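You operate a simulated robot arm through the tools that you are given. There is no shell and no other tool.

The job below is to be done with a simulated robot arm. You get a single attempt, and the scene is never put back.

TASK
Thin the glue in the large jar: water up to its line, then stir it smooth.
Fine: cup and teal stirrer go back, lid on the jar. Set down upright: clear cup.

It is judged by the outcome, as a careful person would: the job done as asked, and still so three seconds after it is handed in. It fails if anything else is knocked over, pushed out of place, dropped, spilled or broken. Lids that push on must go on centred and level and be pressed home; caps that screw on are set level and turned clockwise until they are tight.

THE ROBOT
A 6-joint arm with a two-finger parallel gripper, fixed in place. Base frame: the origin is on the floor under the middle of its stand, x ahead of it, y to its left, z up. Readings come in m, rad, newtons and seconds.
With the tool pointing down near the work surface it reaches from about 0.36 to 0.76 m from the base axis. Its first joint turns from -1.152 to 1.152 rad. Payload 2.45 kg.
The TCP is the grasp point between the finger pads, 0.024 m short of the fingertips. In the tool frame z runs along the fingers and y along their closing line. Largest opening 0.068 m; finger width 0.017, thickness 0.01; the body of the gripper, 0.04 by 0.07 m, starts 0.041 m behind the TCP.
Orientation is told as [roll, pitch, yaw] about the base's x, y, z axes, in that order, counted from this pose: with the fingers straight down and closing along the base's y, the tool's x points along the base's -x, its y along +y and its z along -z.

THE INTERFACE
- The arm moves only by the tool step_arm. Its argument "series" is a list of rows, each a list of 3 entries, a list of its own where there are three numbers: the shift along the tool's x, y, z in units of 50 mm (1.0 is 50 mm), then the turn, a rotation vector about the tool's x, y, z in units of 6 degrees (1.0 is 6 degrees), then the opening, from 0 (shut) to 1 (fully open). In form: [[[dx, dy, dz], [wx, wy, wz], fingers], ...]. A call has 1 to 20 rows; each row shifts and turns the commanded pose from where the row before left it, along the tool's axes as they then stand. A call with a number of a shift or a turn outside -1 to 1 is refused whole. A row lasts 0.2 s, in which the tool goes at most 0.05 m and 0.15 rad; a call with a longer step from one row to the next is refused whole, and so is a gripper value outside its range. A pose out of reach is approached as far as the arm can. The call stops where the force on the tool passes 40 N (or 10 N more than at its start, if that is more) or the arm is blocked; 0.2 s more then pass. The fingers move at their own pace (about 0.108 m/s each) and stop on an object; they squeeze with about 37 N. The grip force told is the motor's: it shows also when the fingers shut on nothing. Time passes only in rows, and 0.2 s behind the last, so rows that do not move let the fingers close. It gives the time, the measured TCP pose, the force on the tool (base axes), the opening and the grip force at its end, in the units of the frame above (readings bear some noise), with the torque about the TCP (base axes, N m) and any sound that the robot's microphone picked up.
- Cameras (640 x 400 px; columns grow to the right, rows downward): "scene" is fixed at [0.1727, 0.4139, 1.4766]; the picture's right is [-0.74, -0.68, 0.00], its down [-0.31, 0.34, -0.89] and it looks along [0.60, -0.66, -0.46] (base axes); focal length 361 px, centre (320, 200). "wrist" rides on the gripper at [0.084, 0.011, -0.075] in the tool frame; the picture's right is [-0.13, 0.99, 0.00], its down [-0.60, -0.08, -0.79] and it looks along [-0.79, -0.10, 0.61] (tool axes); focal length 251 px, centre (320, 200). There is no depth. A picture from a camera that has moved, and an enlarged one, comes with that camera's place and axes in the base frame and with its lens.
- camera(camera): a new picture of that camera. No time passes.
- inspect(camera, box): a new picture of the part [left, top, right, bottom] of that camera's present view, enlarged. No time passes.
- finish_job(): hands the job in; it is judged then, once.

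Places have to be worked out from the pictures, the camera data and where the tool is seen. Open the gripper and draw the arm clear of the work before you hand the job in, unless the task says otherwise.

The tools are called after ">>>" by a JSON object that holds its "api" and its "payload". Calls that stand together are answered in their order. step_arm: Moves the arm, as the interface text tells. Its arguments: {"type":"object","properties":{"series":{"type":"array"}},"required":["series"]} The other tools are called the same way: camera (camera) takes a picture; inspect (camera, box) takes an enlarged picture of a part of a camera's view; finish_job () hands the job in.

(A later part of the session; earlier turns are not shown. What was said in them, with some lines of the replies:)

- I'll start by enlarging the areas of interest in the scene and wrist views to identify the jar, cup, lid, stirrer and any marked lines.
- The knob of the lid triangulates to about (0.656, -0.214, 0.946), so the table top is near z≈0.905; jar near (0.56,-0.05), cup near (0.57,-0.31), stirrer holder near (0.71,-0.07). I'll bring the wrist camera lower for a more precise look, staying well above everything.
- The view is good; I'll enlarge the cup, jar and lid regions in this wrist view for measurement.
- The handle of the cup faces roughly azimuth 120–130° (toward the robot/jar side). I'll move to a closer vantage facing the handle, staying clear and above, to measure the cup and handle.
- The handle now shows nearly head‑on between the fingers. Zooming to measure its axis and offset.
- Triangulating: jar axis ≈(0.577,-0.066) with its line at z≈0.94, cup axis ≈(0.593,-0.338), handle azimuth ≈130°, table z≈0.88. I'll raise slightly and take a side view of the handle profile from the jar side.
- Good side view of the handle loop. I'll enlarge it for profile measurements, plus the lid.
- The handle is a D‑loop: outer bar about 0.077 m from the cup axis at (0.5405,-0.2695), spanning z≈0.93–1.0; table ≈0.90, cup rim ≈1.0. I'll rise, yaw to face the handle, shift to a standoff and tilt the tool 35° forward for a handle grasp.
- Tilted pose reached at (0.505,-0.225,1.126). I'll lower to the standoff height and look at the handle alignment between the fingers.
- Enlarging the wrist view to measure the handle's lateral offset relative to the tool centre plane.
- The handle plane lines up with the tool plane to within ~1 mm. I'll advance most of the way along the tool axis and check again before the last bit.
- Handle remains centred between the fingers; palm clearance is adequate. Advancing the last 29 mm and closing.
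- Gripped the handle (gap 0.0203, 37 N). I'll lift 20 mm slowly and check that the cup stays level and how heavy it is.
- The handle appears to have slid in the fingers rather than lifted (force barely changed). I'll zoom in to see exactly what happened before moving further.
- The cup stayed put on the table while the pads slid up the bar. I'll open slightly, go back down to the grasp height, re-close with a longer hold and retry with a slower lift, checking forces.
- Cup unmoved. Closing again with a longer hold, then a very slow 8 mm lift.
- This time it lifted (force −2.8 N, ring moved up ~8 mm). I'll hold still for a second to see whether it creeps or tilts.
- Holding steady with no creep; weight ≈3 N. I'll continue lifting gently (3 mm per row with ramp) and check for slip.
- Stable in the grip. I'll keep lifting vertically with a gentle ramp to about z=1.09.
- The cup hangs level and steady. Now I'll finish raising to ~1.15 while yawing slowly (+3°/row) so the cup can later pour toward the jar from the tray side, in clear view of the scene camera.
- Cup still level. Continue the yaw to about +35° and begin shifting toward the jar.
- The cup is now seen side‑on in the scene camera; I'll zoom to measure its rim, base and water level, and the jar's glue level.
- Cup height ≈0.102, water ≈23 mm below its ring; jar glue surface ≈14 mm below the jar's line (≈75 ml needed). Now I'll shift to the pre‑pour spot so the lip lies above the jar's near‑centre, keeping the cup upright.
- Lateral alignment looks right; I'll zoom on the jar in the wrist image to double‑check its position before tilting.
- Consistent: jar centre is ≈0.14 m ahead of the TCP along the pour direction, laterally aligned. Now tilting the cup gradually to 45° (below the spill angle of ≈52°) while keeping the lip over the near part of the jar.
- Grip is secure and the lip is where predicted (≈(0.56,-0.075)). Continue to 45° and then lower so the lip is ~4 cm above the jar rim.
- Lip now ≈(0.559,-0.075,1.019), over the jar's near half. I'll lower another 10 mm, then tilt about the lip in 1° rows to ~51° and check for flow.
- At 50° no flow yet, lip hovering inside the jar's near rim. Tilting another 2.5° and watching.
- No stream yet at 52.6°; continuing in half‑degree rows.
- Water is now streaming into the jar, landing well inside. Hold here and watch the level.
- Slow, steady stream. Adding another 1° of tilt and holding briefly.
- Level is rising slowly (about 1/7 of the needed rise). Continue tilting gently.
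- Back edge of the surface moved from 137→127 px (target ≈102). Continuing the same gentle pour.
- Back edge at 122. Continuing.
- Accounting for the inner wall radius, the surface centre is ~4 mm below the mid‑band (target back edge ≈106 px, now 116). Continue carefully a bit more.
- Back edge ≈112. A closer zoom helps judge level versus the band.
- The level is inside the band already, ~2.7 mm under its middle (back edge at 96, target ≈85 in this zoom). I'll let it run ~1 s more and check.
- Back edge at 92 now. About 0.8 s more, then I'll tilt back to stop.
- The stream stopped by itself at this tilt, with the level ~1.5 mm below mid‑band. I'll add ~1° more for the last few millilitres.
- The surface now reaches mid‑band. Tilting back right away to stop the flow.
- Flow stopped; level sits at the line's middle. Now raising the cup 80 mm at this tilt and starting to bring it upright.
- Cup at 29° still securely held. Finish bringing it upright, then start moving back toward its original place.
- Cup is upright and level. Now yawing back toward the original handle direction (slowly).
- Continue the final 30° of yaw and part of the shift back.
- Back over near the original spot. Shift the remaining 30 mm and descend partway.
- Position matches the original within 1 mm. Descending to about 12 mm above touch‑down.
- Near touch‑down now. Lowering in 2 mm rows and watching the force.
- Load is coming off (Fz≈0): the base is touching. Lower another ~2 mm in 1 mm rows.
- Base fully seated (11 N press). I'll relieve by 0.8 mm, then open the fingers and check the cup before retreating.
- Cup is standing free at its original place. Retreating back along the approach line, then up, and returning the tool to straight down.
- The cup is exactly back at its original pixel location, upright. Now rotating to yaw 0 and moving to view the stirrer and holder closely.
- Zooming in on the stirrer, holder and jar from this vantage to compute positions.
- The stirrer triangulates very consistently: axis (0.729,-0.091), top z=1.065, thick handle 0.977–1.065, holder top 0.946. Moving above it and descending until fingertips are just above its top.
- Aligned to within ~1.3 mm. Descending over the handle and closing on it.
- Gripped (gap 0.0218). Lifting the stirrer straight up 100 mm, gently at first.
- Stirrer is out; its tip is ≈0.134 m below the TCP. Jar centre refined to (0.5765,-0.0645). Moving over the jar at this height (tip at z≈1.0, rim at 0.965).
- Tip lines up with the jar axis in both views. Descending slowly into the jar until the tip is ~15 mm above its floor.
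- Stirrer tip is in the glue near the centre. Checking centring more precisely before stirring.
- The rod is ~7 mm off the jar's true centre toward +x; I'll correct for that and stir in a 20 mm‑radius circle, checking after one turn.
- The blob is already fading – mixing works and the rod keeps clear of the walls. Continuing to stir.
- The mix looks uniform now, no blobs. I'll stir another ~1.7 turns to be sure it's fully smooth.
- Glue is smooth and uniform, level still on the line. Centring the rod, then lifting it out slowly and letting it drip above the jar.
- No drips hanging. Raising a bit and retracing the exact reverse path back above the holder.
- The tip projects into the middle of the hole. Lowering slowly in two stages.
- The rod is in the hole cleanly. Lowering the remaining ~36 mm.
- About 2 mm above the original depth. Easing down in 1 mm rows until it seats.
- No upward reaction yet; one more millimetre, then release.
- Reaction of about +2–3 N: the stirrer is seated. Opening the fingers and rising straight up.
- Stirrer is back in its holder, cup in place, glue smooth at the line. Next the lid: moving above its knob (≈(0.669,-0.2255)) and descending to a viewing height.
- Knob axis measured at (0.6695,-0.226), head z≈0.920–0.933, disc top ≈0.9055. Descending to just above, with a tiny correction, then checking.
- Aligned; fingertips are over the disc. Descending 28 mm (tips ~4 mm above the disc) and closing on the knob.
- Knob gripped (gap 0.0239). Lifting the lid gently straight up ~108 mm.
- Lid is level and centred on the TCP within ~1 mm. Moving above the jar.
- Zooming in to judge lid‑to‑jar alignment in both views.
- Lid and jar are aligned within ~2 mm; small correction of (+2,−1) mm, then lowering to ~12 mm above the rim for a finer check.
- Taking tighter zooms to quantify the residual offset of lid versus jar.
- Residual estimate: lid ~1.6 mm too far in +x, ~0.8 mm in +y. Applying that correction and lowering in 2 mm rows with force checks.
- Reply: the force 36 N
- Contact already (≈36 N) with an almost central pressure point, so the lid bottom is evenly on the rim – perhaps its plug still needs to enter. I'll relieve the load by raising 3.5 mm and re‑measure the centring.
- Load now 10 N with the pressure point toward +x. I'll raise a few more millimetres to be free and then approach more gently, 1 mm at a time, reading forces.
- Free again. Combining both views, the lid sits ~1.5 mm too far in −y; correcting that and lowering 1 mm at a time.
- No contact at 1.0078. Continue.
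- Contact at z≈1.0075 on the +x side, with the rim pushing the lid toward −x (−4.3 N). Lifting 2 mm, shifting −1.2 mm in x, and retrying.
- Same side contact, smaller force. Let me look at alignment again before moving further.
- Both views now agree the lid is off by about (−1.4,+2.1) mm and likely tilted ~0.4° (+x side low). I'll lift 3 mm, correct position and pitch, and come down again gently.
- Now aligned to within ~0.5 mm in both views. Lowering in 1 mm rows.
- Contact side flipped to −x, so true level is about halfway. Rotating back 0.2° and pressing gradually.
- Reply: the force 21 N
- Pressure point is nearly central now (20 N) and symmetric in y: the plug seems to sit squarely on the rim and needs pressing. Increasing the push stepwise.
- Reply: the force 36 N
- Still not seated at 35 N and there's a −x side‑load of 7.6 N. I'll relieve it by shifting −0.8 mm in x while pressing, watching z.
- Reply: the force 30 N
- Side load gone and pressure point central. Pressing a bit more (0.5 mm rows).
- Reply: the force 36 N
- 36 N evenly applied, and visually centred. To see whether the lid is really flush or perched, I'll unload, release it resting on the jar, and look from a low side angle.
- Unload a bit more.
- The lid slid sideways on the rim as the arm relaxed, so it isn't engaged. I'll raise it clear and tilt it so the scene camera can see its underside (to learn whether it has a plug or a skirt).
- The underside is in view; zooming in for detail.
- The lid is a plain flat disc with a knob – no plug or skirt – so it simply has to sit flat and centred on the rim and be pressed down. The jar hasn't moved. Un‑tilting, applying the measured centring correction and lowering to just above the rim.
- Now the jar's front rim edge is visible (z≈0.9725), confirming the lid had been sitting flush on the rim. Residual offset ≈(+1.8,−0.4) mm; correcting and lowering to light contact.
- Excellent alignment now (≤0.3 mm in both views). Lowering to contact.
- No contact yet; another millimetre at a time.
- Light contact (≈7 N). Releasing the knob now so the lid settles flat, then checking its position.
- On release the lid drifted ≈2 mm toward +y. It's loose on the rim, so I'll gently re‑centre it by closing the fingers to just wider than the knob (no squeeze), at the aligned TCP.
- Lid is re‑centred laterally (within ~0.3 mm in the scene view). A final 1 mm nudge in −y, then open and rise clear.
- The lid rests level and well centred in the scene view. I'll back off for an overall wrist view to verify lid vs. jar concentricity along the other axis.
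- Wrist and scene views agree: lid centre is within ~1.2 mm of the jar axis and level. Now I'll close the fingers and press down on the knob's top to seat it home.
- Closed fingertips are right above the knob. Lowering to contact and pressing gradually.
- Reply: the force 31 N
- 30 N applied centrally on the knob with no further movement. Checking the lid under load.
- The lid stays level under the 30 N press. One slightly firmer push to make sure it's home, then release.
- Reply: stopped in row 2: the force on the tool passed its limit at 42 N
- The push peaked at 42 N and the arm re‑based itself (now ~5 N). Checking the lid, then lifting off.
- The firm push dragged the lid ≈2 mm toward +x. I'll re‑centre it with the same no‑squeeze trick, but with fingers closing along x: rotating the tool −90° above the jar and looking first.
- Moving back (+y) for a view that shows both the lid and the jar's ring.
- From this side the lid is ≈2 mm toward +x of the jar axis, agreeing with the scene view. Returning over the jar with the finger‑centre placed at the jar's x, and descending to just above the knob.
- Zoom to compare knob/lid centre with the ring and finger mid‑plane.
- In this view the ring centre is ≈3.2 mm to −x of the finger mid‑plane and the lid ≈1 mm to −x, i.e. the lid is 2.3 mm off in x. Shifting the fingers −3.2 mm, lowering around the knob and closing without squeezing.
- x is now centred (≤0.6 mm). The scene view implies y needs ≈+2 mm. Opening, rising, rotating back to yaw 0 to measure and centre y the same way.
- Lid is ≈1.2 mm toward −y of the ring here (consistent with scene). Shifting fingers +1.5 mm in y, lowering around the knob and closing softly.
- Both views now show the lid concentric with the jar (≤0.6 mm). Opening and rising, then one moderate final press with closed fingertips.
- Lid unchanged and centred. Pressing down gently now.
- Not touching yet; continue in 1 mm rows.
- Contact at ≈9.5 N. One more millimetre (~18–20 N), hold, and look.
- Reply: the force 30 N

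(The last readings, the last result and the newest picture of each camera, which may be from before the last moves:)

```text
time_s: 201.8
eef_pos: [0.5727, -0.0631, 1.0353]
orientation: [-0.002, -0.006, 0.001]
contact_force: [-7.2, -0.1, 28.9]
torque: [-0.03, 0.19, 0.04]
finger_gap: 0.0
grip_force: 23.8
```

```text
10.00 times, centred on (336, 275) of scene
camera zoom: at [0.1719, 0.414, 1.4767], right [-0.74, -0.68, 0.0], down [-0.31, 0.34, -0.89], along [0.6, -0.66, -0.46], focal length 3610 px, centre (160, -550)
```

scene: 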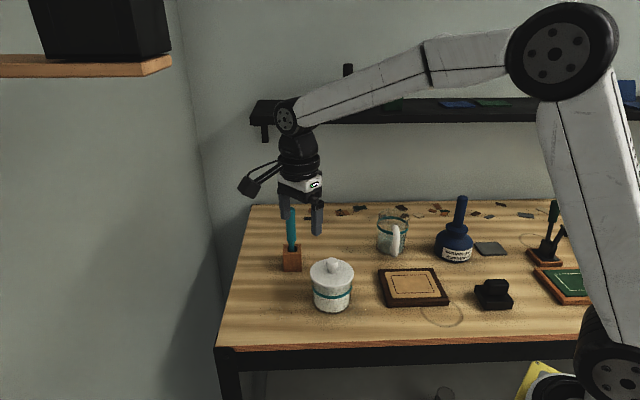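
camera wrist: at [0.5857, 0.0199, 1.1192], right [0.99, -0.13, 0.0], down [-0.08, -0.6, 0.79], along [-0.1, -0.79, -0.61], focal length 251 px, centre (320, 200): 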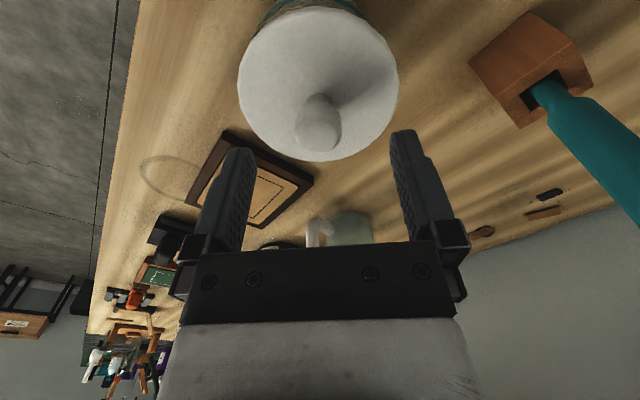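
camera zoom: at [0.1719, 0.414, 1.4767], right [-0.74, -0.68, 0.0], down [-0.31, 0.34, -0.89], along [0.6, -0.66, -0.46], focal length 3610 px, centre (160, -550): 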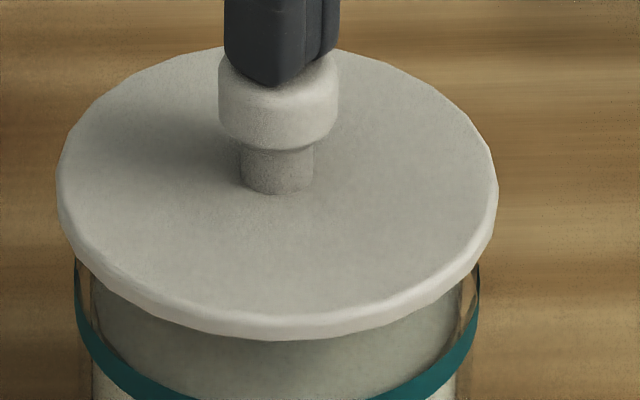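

Pressed with 29 N, lid stays put and level. Releasing straight up and backing away.

>>> {"api": "step_arm", "payload": {"series": [[[0, 0, -0.03], [0, 0, 0], 0], [[0, 0, -0.03], [0, 0, 0], 0], [[0, 0, -0.04], [0, 0, 0], 0], [[0, 0, -0.2], [0, 0, 0], 0], [[0, 0, -0.6], [0, 0, 0], 0], [[0, 0, -0.8], [0, 0, 0], 0], [[0, 0, -0.8], [0, 0, 0], 0.5], [[0.5, 0, -0.6], [0, 0, 0], 1], [[0.6, 0, -0.4], [0, 0, 0], 1], [[0.6, 0, 0], [0, 0, 0], 1], [[0, 0, 0], [0, 0, 0], 1]]}}

>>> {"api": "inspect", "payload": {"camera": "scene", "box": [318, 255, 354, 295]}}

>>> {"api": "camera", "payload": {"camera": "scene"}}

>>> {"api": "camera", "payload": {"camera": "wrist"}}

```text
time_s: 204.2
eef_pos: [0.4876, -0.0631, 1.207]
orientation: [-0.001, -0.003, -0.001]
contact_force: [-1.0, 0.0, -0.2]
torque: [0.0, 0.0, 0.0]
finger_gap: 0.068
grip_force: 0.0
```

```text
10.00 times, centred on (336, 275) of scene
camera zoom: at [0.1727, 0.4139, 1.4766], right [-0.74, -0.68, 0.0], down [-0.31, 0.34, -0.89], along [0.6, -0.66, -0.46], focal length 3610 px, centre (160, -550)
```

zoom: 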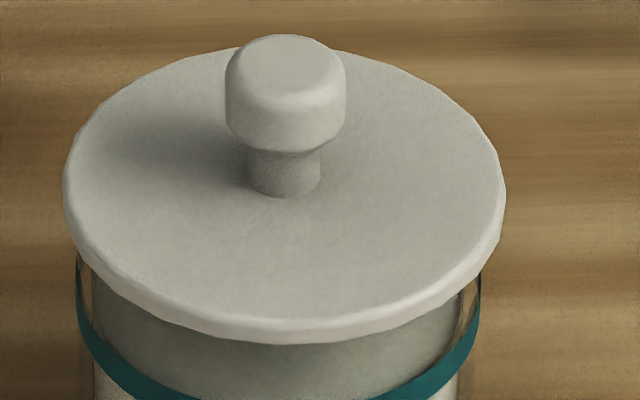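

```text
taken
```

scene: 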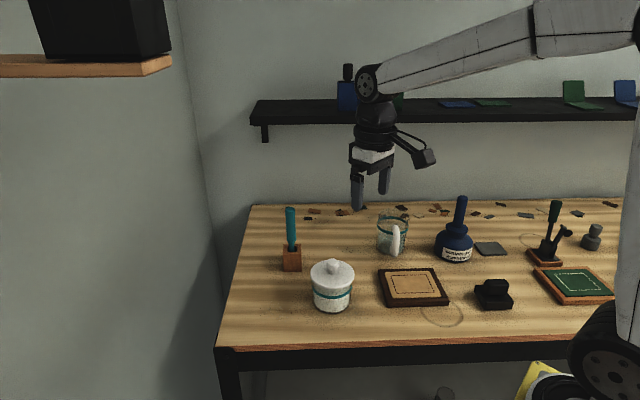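

```text
taken
camera wrist: at [0.4025, -0.0523, 1.2829], right [0.13, 0.99, 0.0], down [0.6, -0.08, 0.79], along [0.79, -0.1, -0.61], focal length 251 px, centre (320, 200)
```

wrist: 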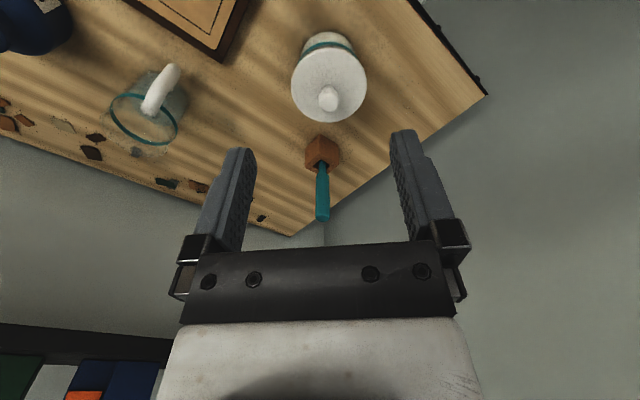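

After unloading, the lid crept ≈1.5 mm toward −x. I'll do one more no‑squeeze centring along x (tool at −90°), without pressing afterward.

>>> {"api": "step_arm", "payload": {"series": [[[-0.6, 0, 0], [0, 0, 0], 1], [[-0.6, 0, 0], [0, 0, 0], 1], [[-0.5, 0, 0.4], [0, 0, 0], 1], [[0, 0, 0], [0, 0, 1], 1], [[0, 0, 0], [0, 0, 1], 1], [[0, 0, 0], [0, 0, 1], 1], [[0, 0, 0], [0, 0, 1], 1], [[0, 0, 0], [0, 0, 1], 1], [[0, 0, 0], [0, 0, 1], 1], [[0, 0, 0], [0, 0, 1], 1], [[0, 0, 0], [0, 0, 1], 1], [[0, 0, 0], [0, 0, 1], 1], [[0, 0, 0], [0, 0, 1], 1], [[0, 0, 0], [0, 0, 1], 1], [[0, 0, 0], [0, 0, 1], 1], [[0, 0, 0], [0, 0, 1], 1], [[0, 0, 0], [0, 0, 1], 1], [[0, 0, 0], [0, 0, 1], 1], [[0, 0, 0], [0, 0, 0], 1]]}}

>>> {"api": "step_arm", "payload": {"series": [[[0, 0, 0.6], [0, 0, 0], 1], [[0, 0, 0.6], [0, 0, 0], 1], [[0, 0, 0.6], [0, 0, 0], 1], [[0, 0, 0.6], [0, 0, 0], 1], [[0, 0, 0.4], [0, 0, 0], 1], [[0, 0, 0], [0, 0, 0], 1]]}}

>>> {"api": "inspect", "payload": {"camera": "wrist", "box": [220, 0, 420, 125]}}

```text
time_s: 208.2
eef_pos: [0.5723, -0.0627, 1.1874]
orientation: [0.002, -0.004, -1.573]
contact_force: [-0.3, -0.3, 1.5]
torque: [-0.01, -0.02, 0.02]
finger_gap: 0.0681
grip_force: 0.1
```

```text
time_s: 209.6
eef_pos: [0.5736, -0.064, 1.048]
orientation: [0.001, -0.002, -1.572]
contact_force: [0.4, 0.7, 0.5]
torque: [-0.02, -0.02, 0.0]
finger_gap: 0.0681
grip_force: 0.0
```

```text
3.20 times, centred on (320, 62) of wrist
camera zoom: at [0.5824, 0.0204, 1.1229], right [0.99, -0.13, 0.0], down [-0.08, -0.6, 0.79], along [-0.1, -0.79, -0.61], focal length 805 px, centre (320, 640)
```

zoom: 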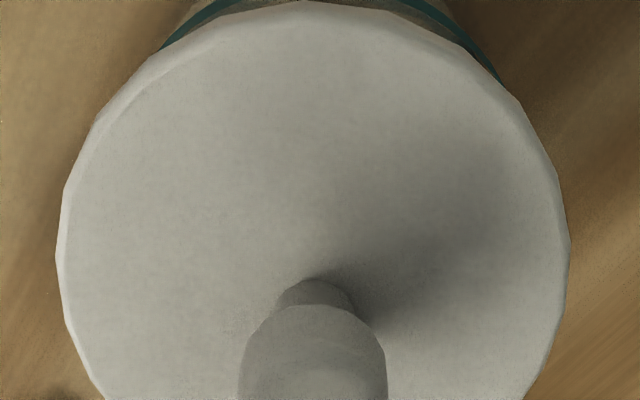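

Measured again: lid is within ~0.6 mm of the jar axis in x (and ~0.6 mm in y from the scene), so no more adjusting is needed. Raising and drawing the arm clear of the work.

>>> {"api": "step_arm", "payload": {"series": [[[0, 0, -0.4], [0, 0, 0], 1], [[0, 0, -0.8], [0, 0, 0], 1], [[0, 0, -0.8], [0, 0, 0], 1], [[0, 0, -0.8], [0, 0, 0], 1], [[0, 0, -0.8], [0, 0, 0], 1], [[0, 0, 0], [0, 0, -1], 1], [[0, 0, 0], [0, 0, -1], 1], [[0, 0, 0], [0, 0, -1], 1], [[0, 0, 0], [0, 0, -1], 1], [[0, 0, 0], [0, 0, -1], 1], [[0, 0, 0], [0, 0, -1], 1], [[0, 0, 0], [0, 0, -1], 1], [[0, 0, 0], [0, 0, -1], 1], [[0, 0, 0], [0, 0, -1], 1], [[0, 0, 0], [0, 0, -1], 1], [[0, 0, 0], [0, 0, -1], 1], [[0, 0, 0], [0, 0, -1], 1], [[0, 0, 0], [0, 0, -1], 1], [[0, 0, 0], [0, 0, -1], 1], [[0, 0, 0], [0, 0, -1], 1]]}}

>>> {"api": "step_arm", "payload": {"series": [[[0.8, 0.3, -0.4], [0, 0, 0], 1], [[0.8, 0.3, -0.4], [0, 0, 0], 1], [[0.8, 0.3, -0.4], [0, 0, 0], 1], [[0, 0.6, -0.4], [0, 0, 0], 1], [[0, 0, 0], [0, 0, 0], 1]]}}

>>> {"api": "camera", "payload": {"camera": "scene"}}

>>> {"api": "camera", "payload": {"camera": "wrist"}}

>>> {"api": "inspect", "payload": {"camera": "scene", "box": [260, 190, 420, 320]}}

>>> {"api": "inspect", "payload": {"camera": "scene", "box": [305, 245, 365, 320]}}

```text
time_s: 213.8
eef_pos: [0.5727, -0.0627, 1.2283]
orientation: [-0.003, -0.002, 0.002]
contact_force: [0.5, 0.2, -0.6]
torque: [0.0, 0.02, -0.02]
finger_gap: 0.068
grip_force: 0.0
```

```text
time_s: 215.0
eef_pos: [0.45, 0.0122, 1.3084]
orientation: [-0.004, -0.001, 0.0]
contact_force: [0.6, 0.2, 0.2]
torque: [-0.01, 0.0, 0.01]
finger_gap: 0.0681
grip_force: 0.0
```

```text
taken
```

scene: 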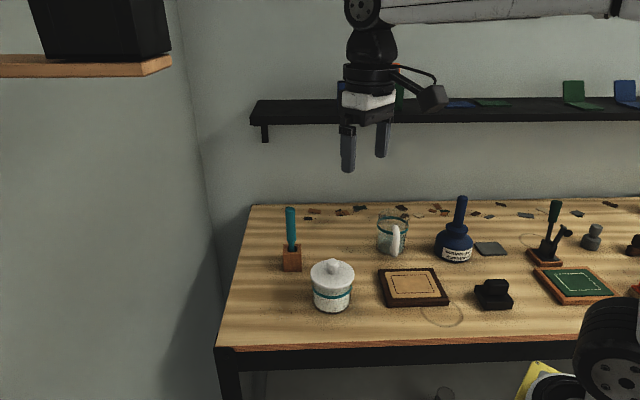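

```text
taken
camera wrist: at [0.3657, 0.0233, 1.3843], right [0.13, 0.99, 0.0], down [0.6, -0.08, 0.79], along [0.79, -0.1, -0.61], focal length 251 px, centre (320, 200)
```

wrist: 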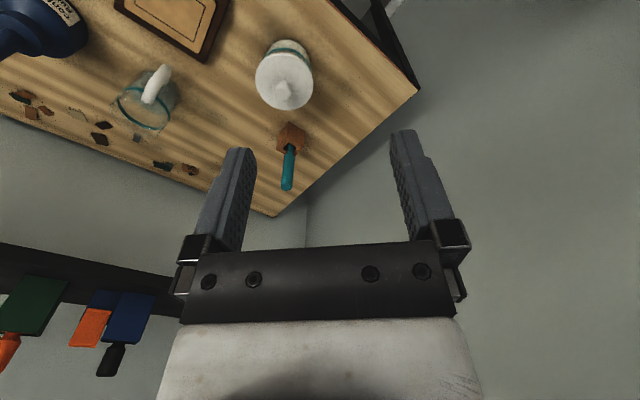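

```text
3.08 times, centred on (340, 255) of scene
camera zoom: at [0.1727, 0.414, 1.4766], right [-0.74, -0.68, 0.0], down [-0.31, 0.34, -0.89], along [0.6, -0.66, -0.46], focal length 1111 px, centre (258, 31)
```

zoom: 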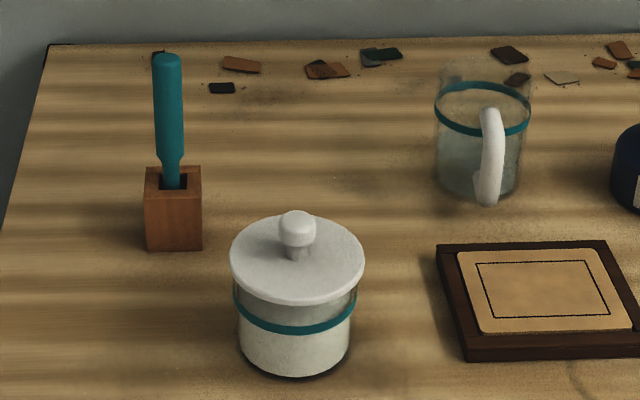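

```text
5.33 times, centred on (335, 282) of scene
camera zoom: at [0.1727, 0.414, 1.4766], right [-0.74, -0.68, 0.0], down [-0.31, 0.34, -0.89], along [0.6, -0.66, -0.46], focal length 1926 px, centre (240, -240)
```

zoom: 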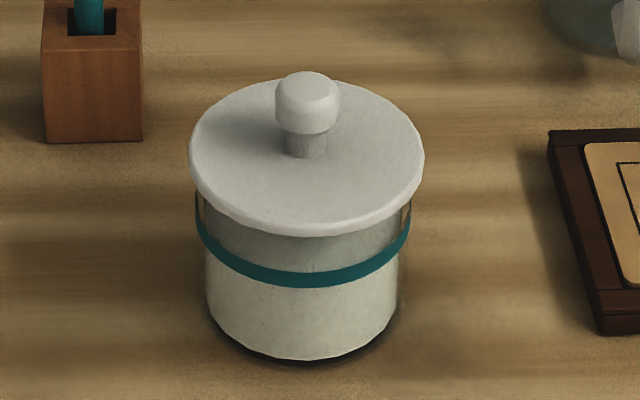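

Everything looks in place. As a last check that the lid is flush on the rim, I'll look at it from a near‑horizontal angle with the tilted wrist camera, staying well clear.

>>> {"api": "step_arm", "payload": {"series": [[[0, 0, 0], [0, -0.972, 0], 1], [[0, 0, 0], [0, -0.972, 0], 1], [[0, 0, 0], [0, -0.972, 0], 1], [[0, 0, 0], [0, -0.972, 0], 1], [[0, 0, 0], [0, -0.972, 0], 1], [[0, 0, 0], [0, -0.972, 0], 1], [[0.504, -0.1925, 0.589], [0, 0, 0], 1], [[0.504, -0.1925, 0.589], [0, 0, 0], 1], [[0.504, -0.1925, 0.589], [0, 0, 0], 1], [[0.504, -0.1925, 0.589], [0, 0, 0], 1], [[0.504, -0.1925, 0.589], [0, 0, 0], 1], [[0.504, -0.1925, 0.589], [0, 0, 0], 1], [[0.504, -0.1925, 0.589], [0, 0, 0], 1], [[0, 0, 0], [0, 0, 0], 1]]}}

>>> {"api": "camera", "payload": {"camera": "wrist"}}

```text
time_s: 218.0
eef_pos: [0.4512, -0.0463, 1.0323]
orientation: [-0.033, -0.557, 0.147]
contact_force: [0.1, -0.9, 0.2]
torque: [0.01, 0.05, -0.02]
finger_gap: 0.0682
grip_force: 0.1
out of reach, approached as far as the arm can: row 4, 5, 6
```

```text
taken
camera wrist: at [0.3387, -0.0492, 1.0511], right [-0.02, 1.0, 0.04], down [0.1, -0.04, 0.99], along [0.99, 0.02, -0.1], focal length 251 px, centre (320, 200)
```

wrist: 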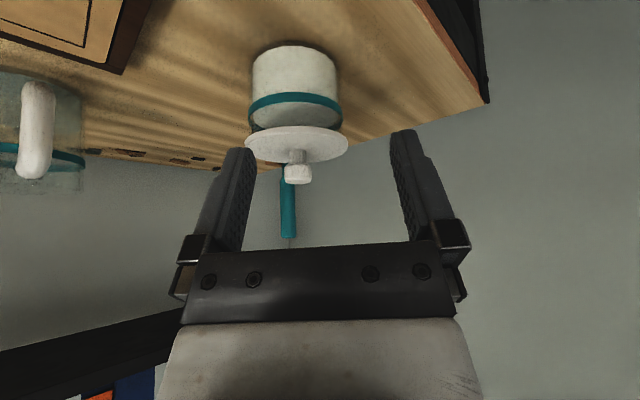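

Good low view (arm slightly short of the exact pose, but clear). Zooming on the lid–rim junction.

>>> {"api": "inspect", "payload": {"camera": "wrist", "box": [235, 35, 360, 195]}}

>>> {"api": "inspect", "payload": {"camera": "wrist", "box": [240, 85, 355, 170]}}

```text
2.50 times, centred on (298, 115) of wrist
camera zoom: at [0.3387, -0.0492, 1.0511], right [-0.02, 1.0, 0.04], down [0.1, -0.04, 0.99], along [0.99, 0.02, -0.1], focal length 629 px, centre (376, 412)
```

zoom: 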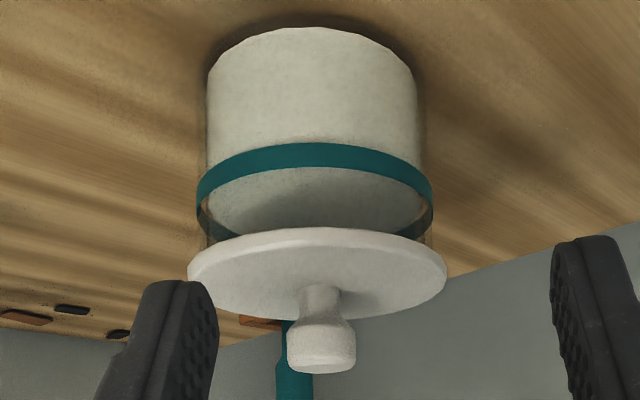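

```text
4.71 times, centred on (298, 128) of wrist
camera zoom: at [0.3387, -0.0492, 1.0511], right [-0.02, 1.0, 0.04], down [0.1, -0.04, 0.99], along [0.99, 0.02, -0.1], focal length 1183 px, centre (426, 541)
```

zoom: 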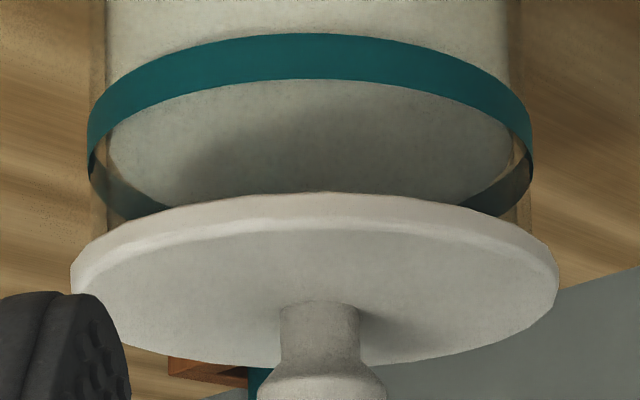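

The lid is flush on the rim, level and centred with no visible gap; nothing else disturbed. Moving the arm up and away before handing in.

>>> {"api": "step_arm", "payload": {"series": [[[-0.2, 0, -0.7], [0, 0, 0], 1], [[-0.3, 0, -0.7], [0, 0, 0], 1], [[-0.4, 0, -0.7], [0, 0, 0], 1], [[-0.4, 0, -0.7], [0, 0, 0], 1], [[-0.4, 0, -0.7], [0, 0, 0], 1], [[-0.4, 0, -0.7], [0, 0, 0], 1], [[0, 0, 0], [0, 0, 0], 1], [[0, 0, 0], [0, 0, 0], 1]]}}

>>> {"api": "camera", "payload": {"camera": "scene"}}

>>> {"api": "inspect", "payload": {"camera": "scene", "box": [260, 190, 420, 320]}}

```text
time_s: 219.8
eef_pos: [0.4709, -0.0645, 1.2533]
orientation: [-0.002, -0.613, 0.0]
contact_force: [-0.9, 0.7, 0.2]
torque: [0.01, 0.03, 0.0]
finger_gap: 0.068
grip_force: 0.1
out of reach, approached as far as the arm can: row 4, 5, 6
```

```text
taken
```

scene: 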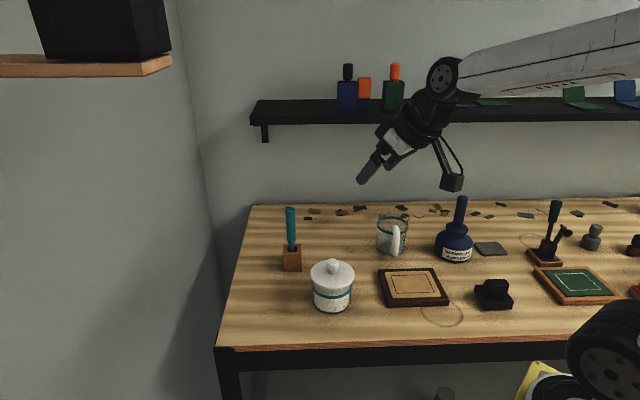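

```text
3.08 times, centred on (340, 255) of scene
camera zoom: at [0.1727, 0.4139, 1.4766], right [-0.74, -0.68, 0.0], down [-0.31, 0.34, -0.89], along [0.6, -0.66, -0.46], focal length 1111 px, centre (258, 31)
```

zoom: 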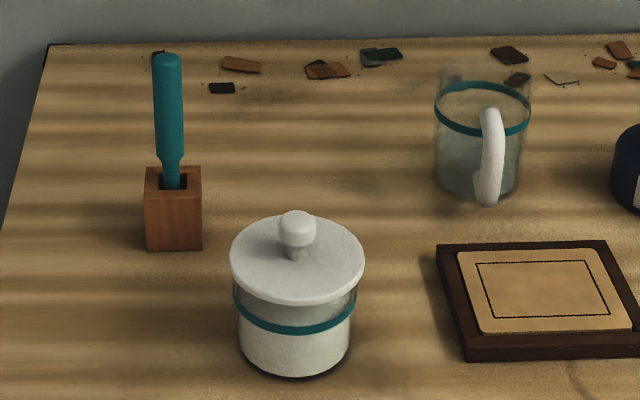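

The glue is thinned to its line and stirred smooth. The cup stands upright at its original spot, the teal stirrer is back in its holder, and the lid sits level and centred on the jar. The gripper is open and the arm is clear, so I'm handing in.

>>> {"api": "finish_job", "payload": {}}

```text
The job is handed in.
```

The job is handed in: the glue in the large jar is thinned to its line and stirred smooth.

- **Water:** I poured from the clear cup in small amounts. In the last close view of the level, right after the pour, the surface was at about the middle of the teal line. I saw no spills.
- **Stirring:** A little over four turns with the teal stirrer left the mix uniform, with no blobs showing from either camera.
- **Cup and stirrer:** The cup is upright on its original spot and the stirrer is back in its holder. Both look the same as in the first picture.
- **Lid:** It is a flat disc with no plug, so it rests on the rim and doesn't snap in. I pressed it with about 30 N. It is level and within about 1 mm of the jar's centre.

Two things went less cleanly. My first grip on the cup slipped off the handle while the cup was still on the table, and it did not move. The lid also shifted a couple of millimetres on release and while being pressed, so I recentred it. After the last light press (about 29 N) it was still within about 1 mm of centre.
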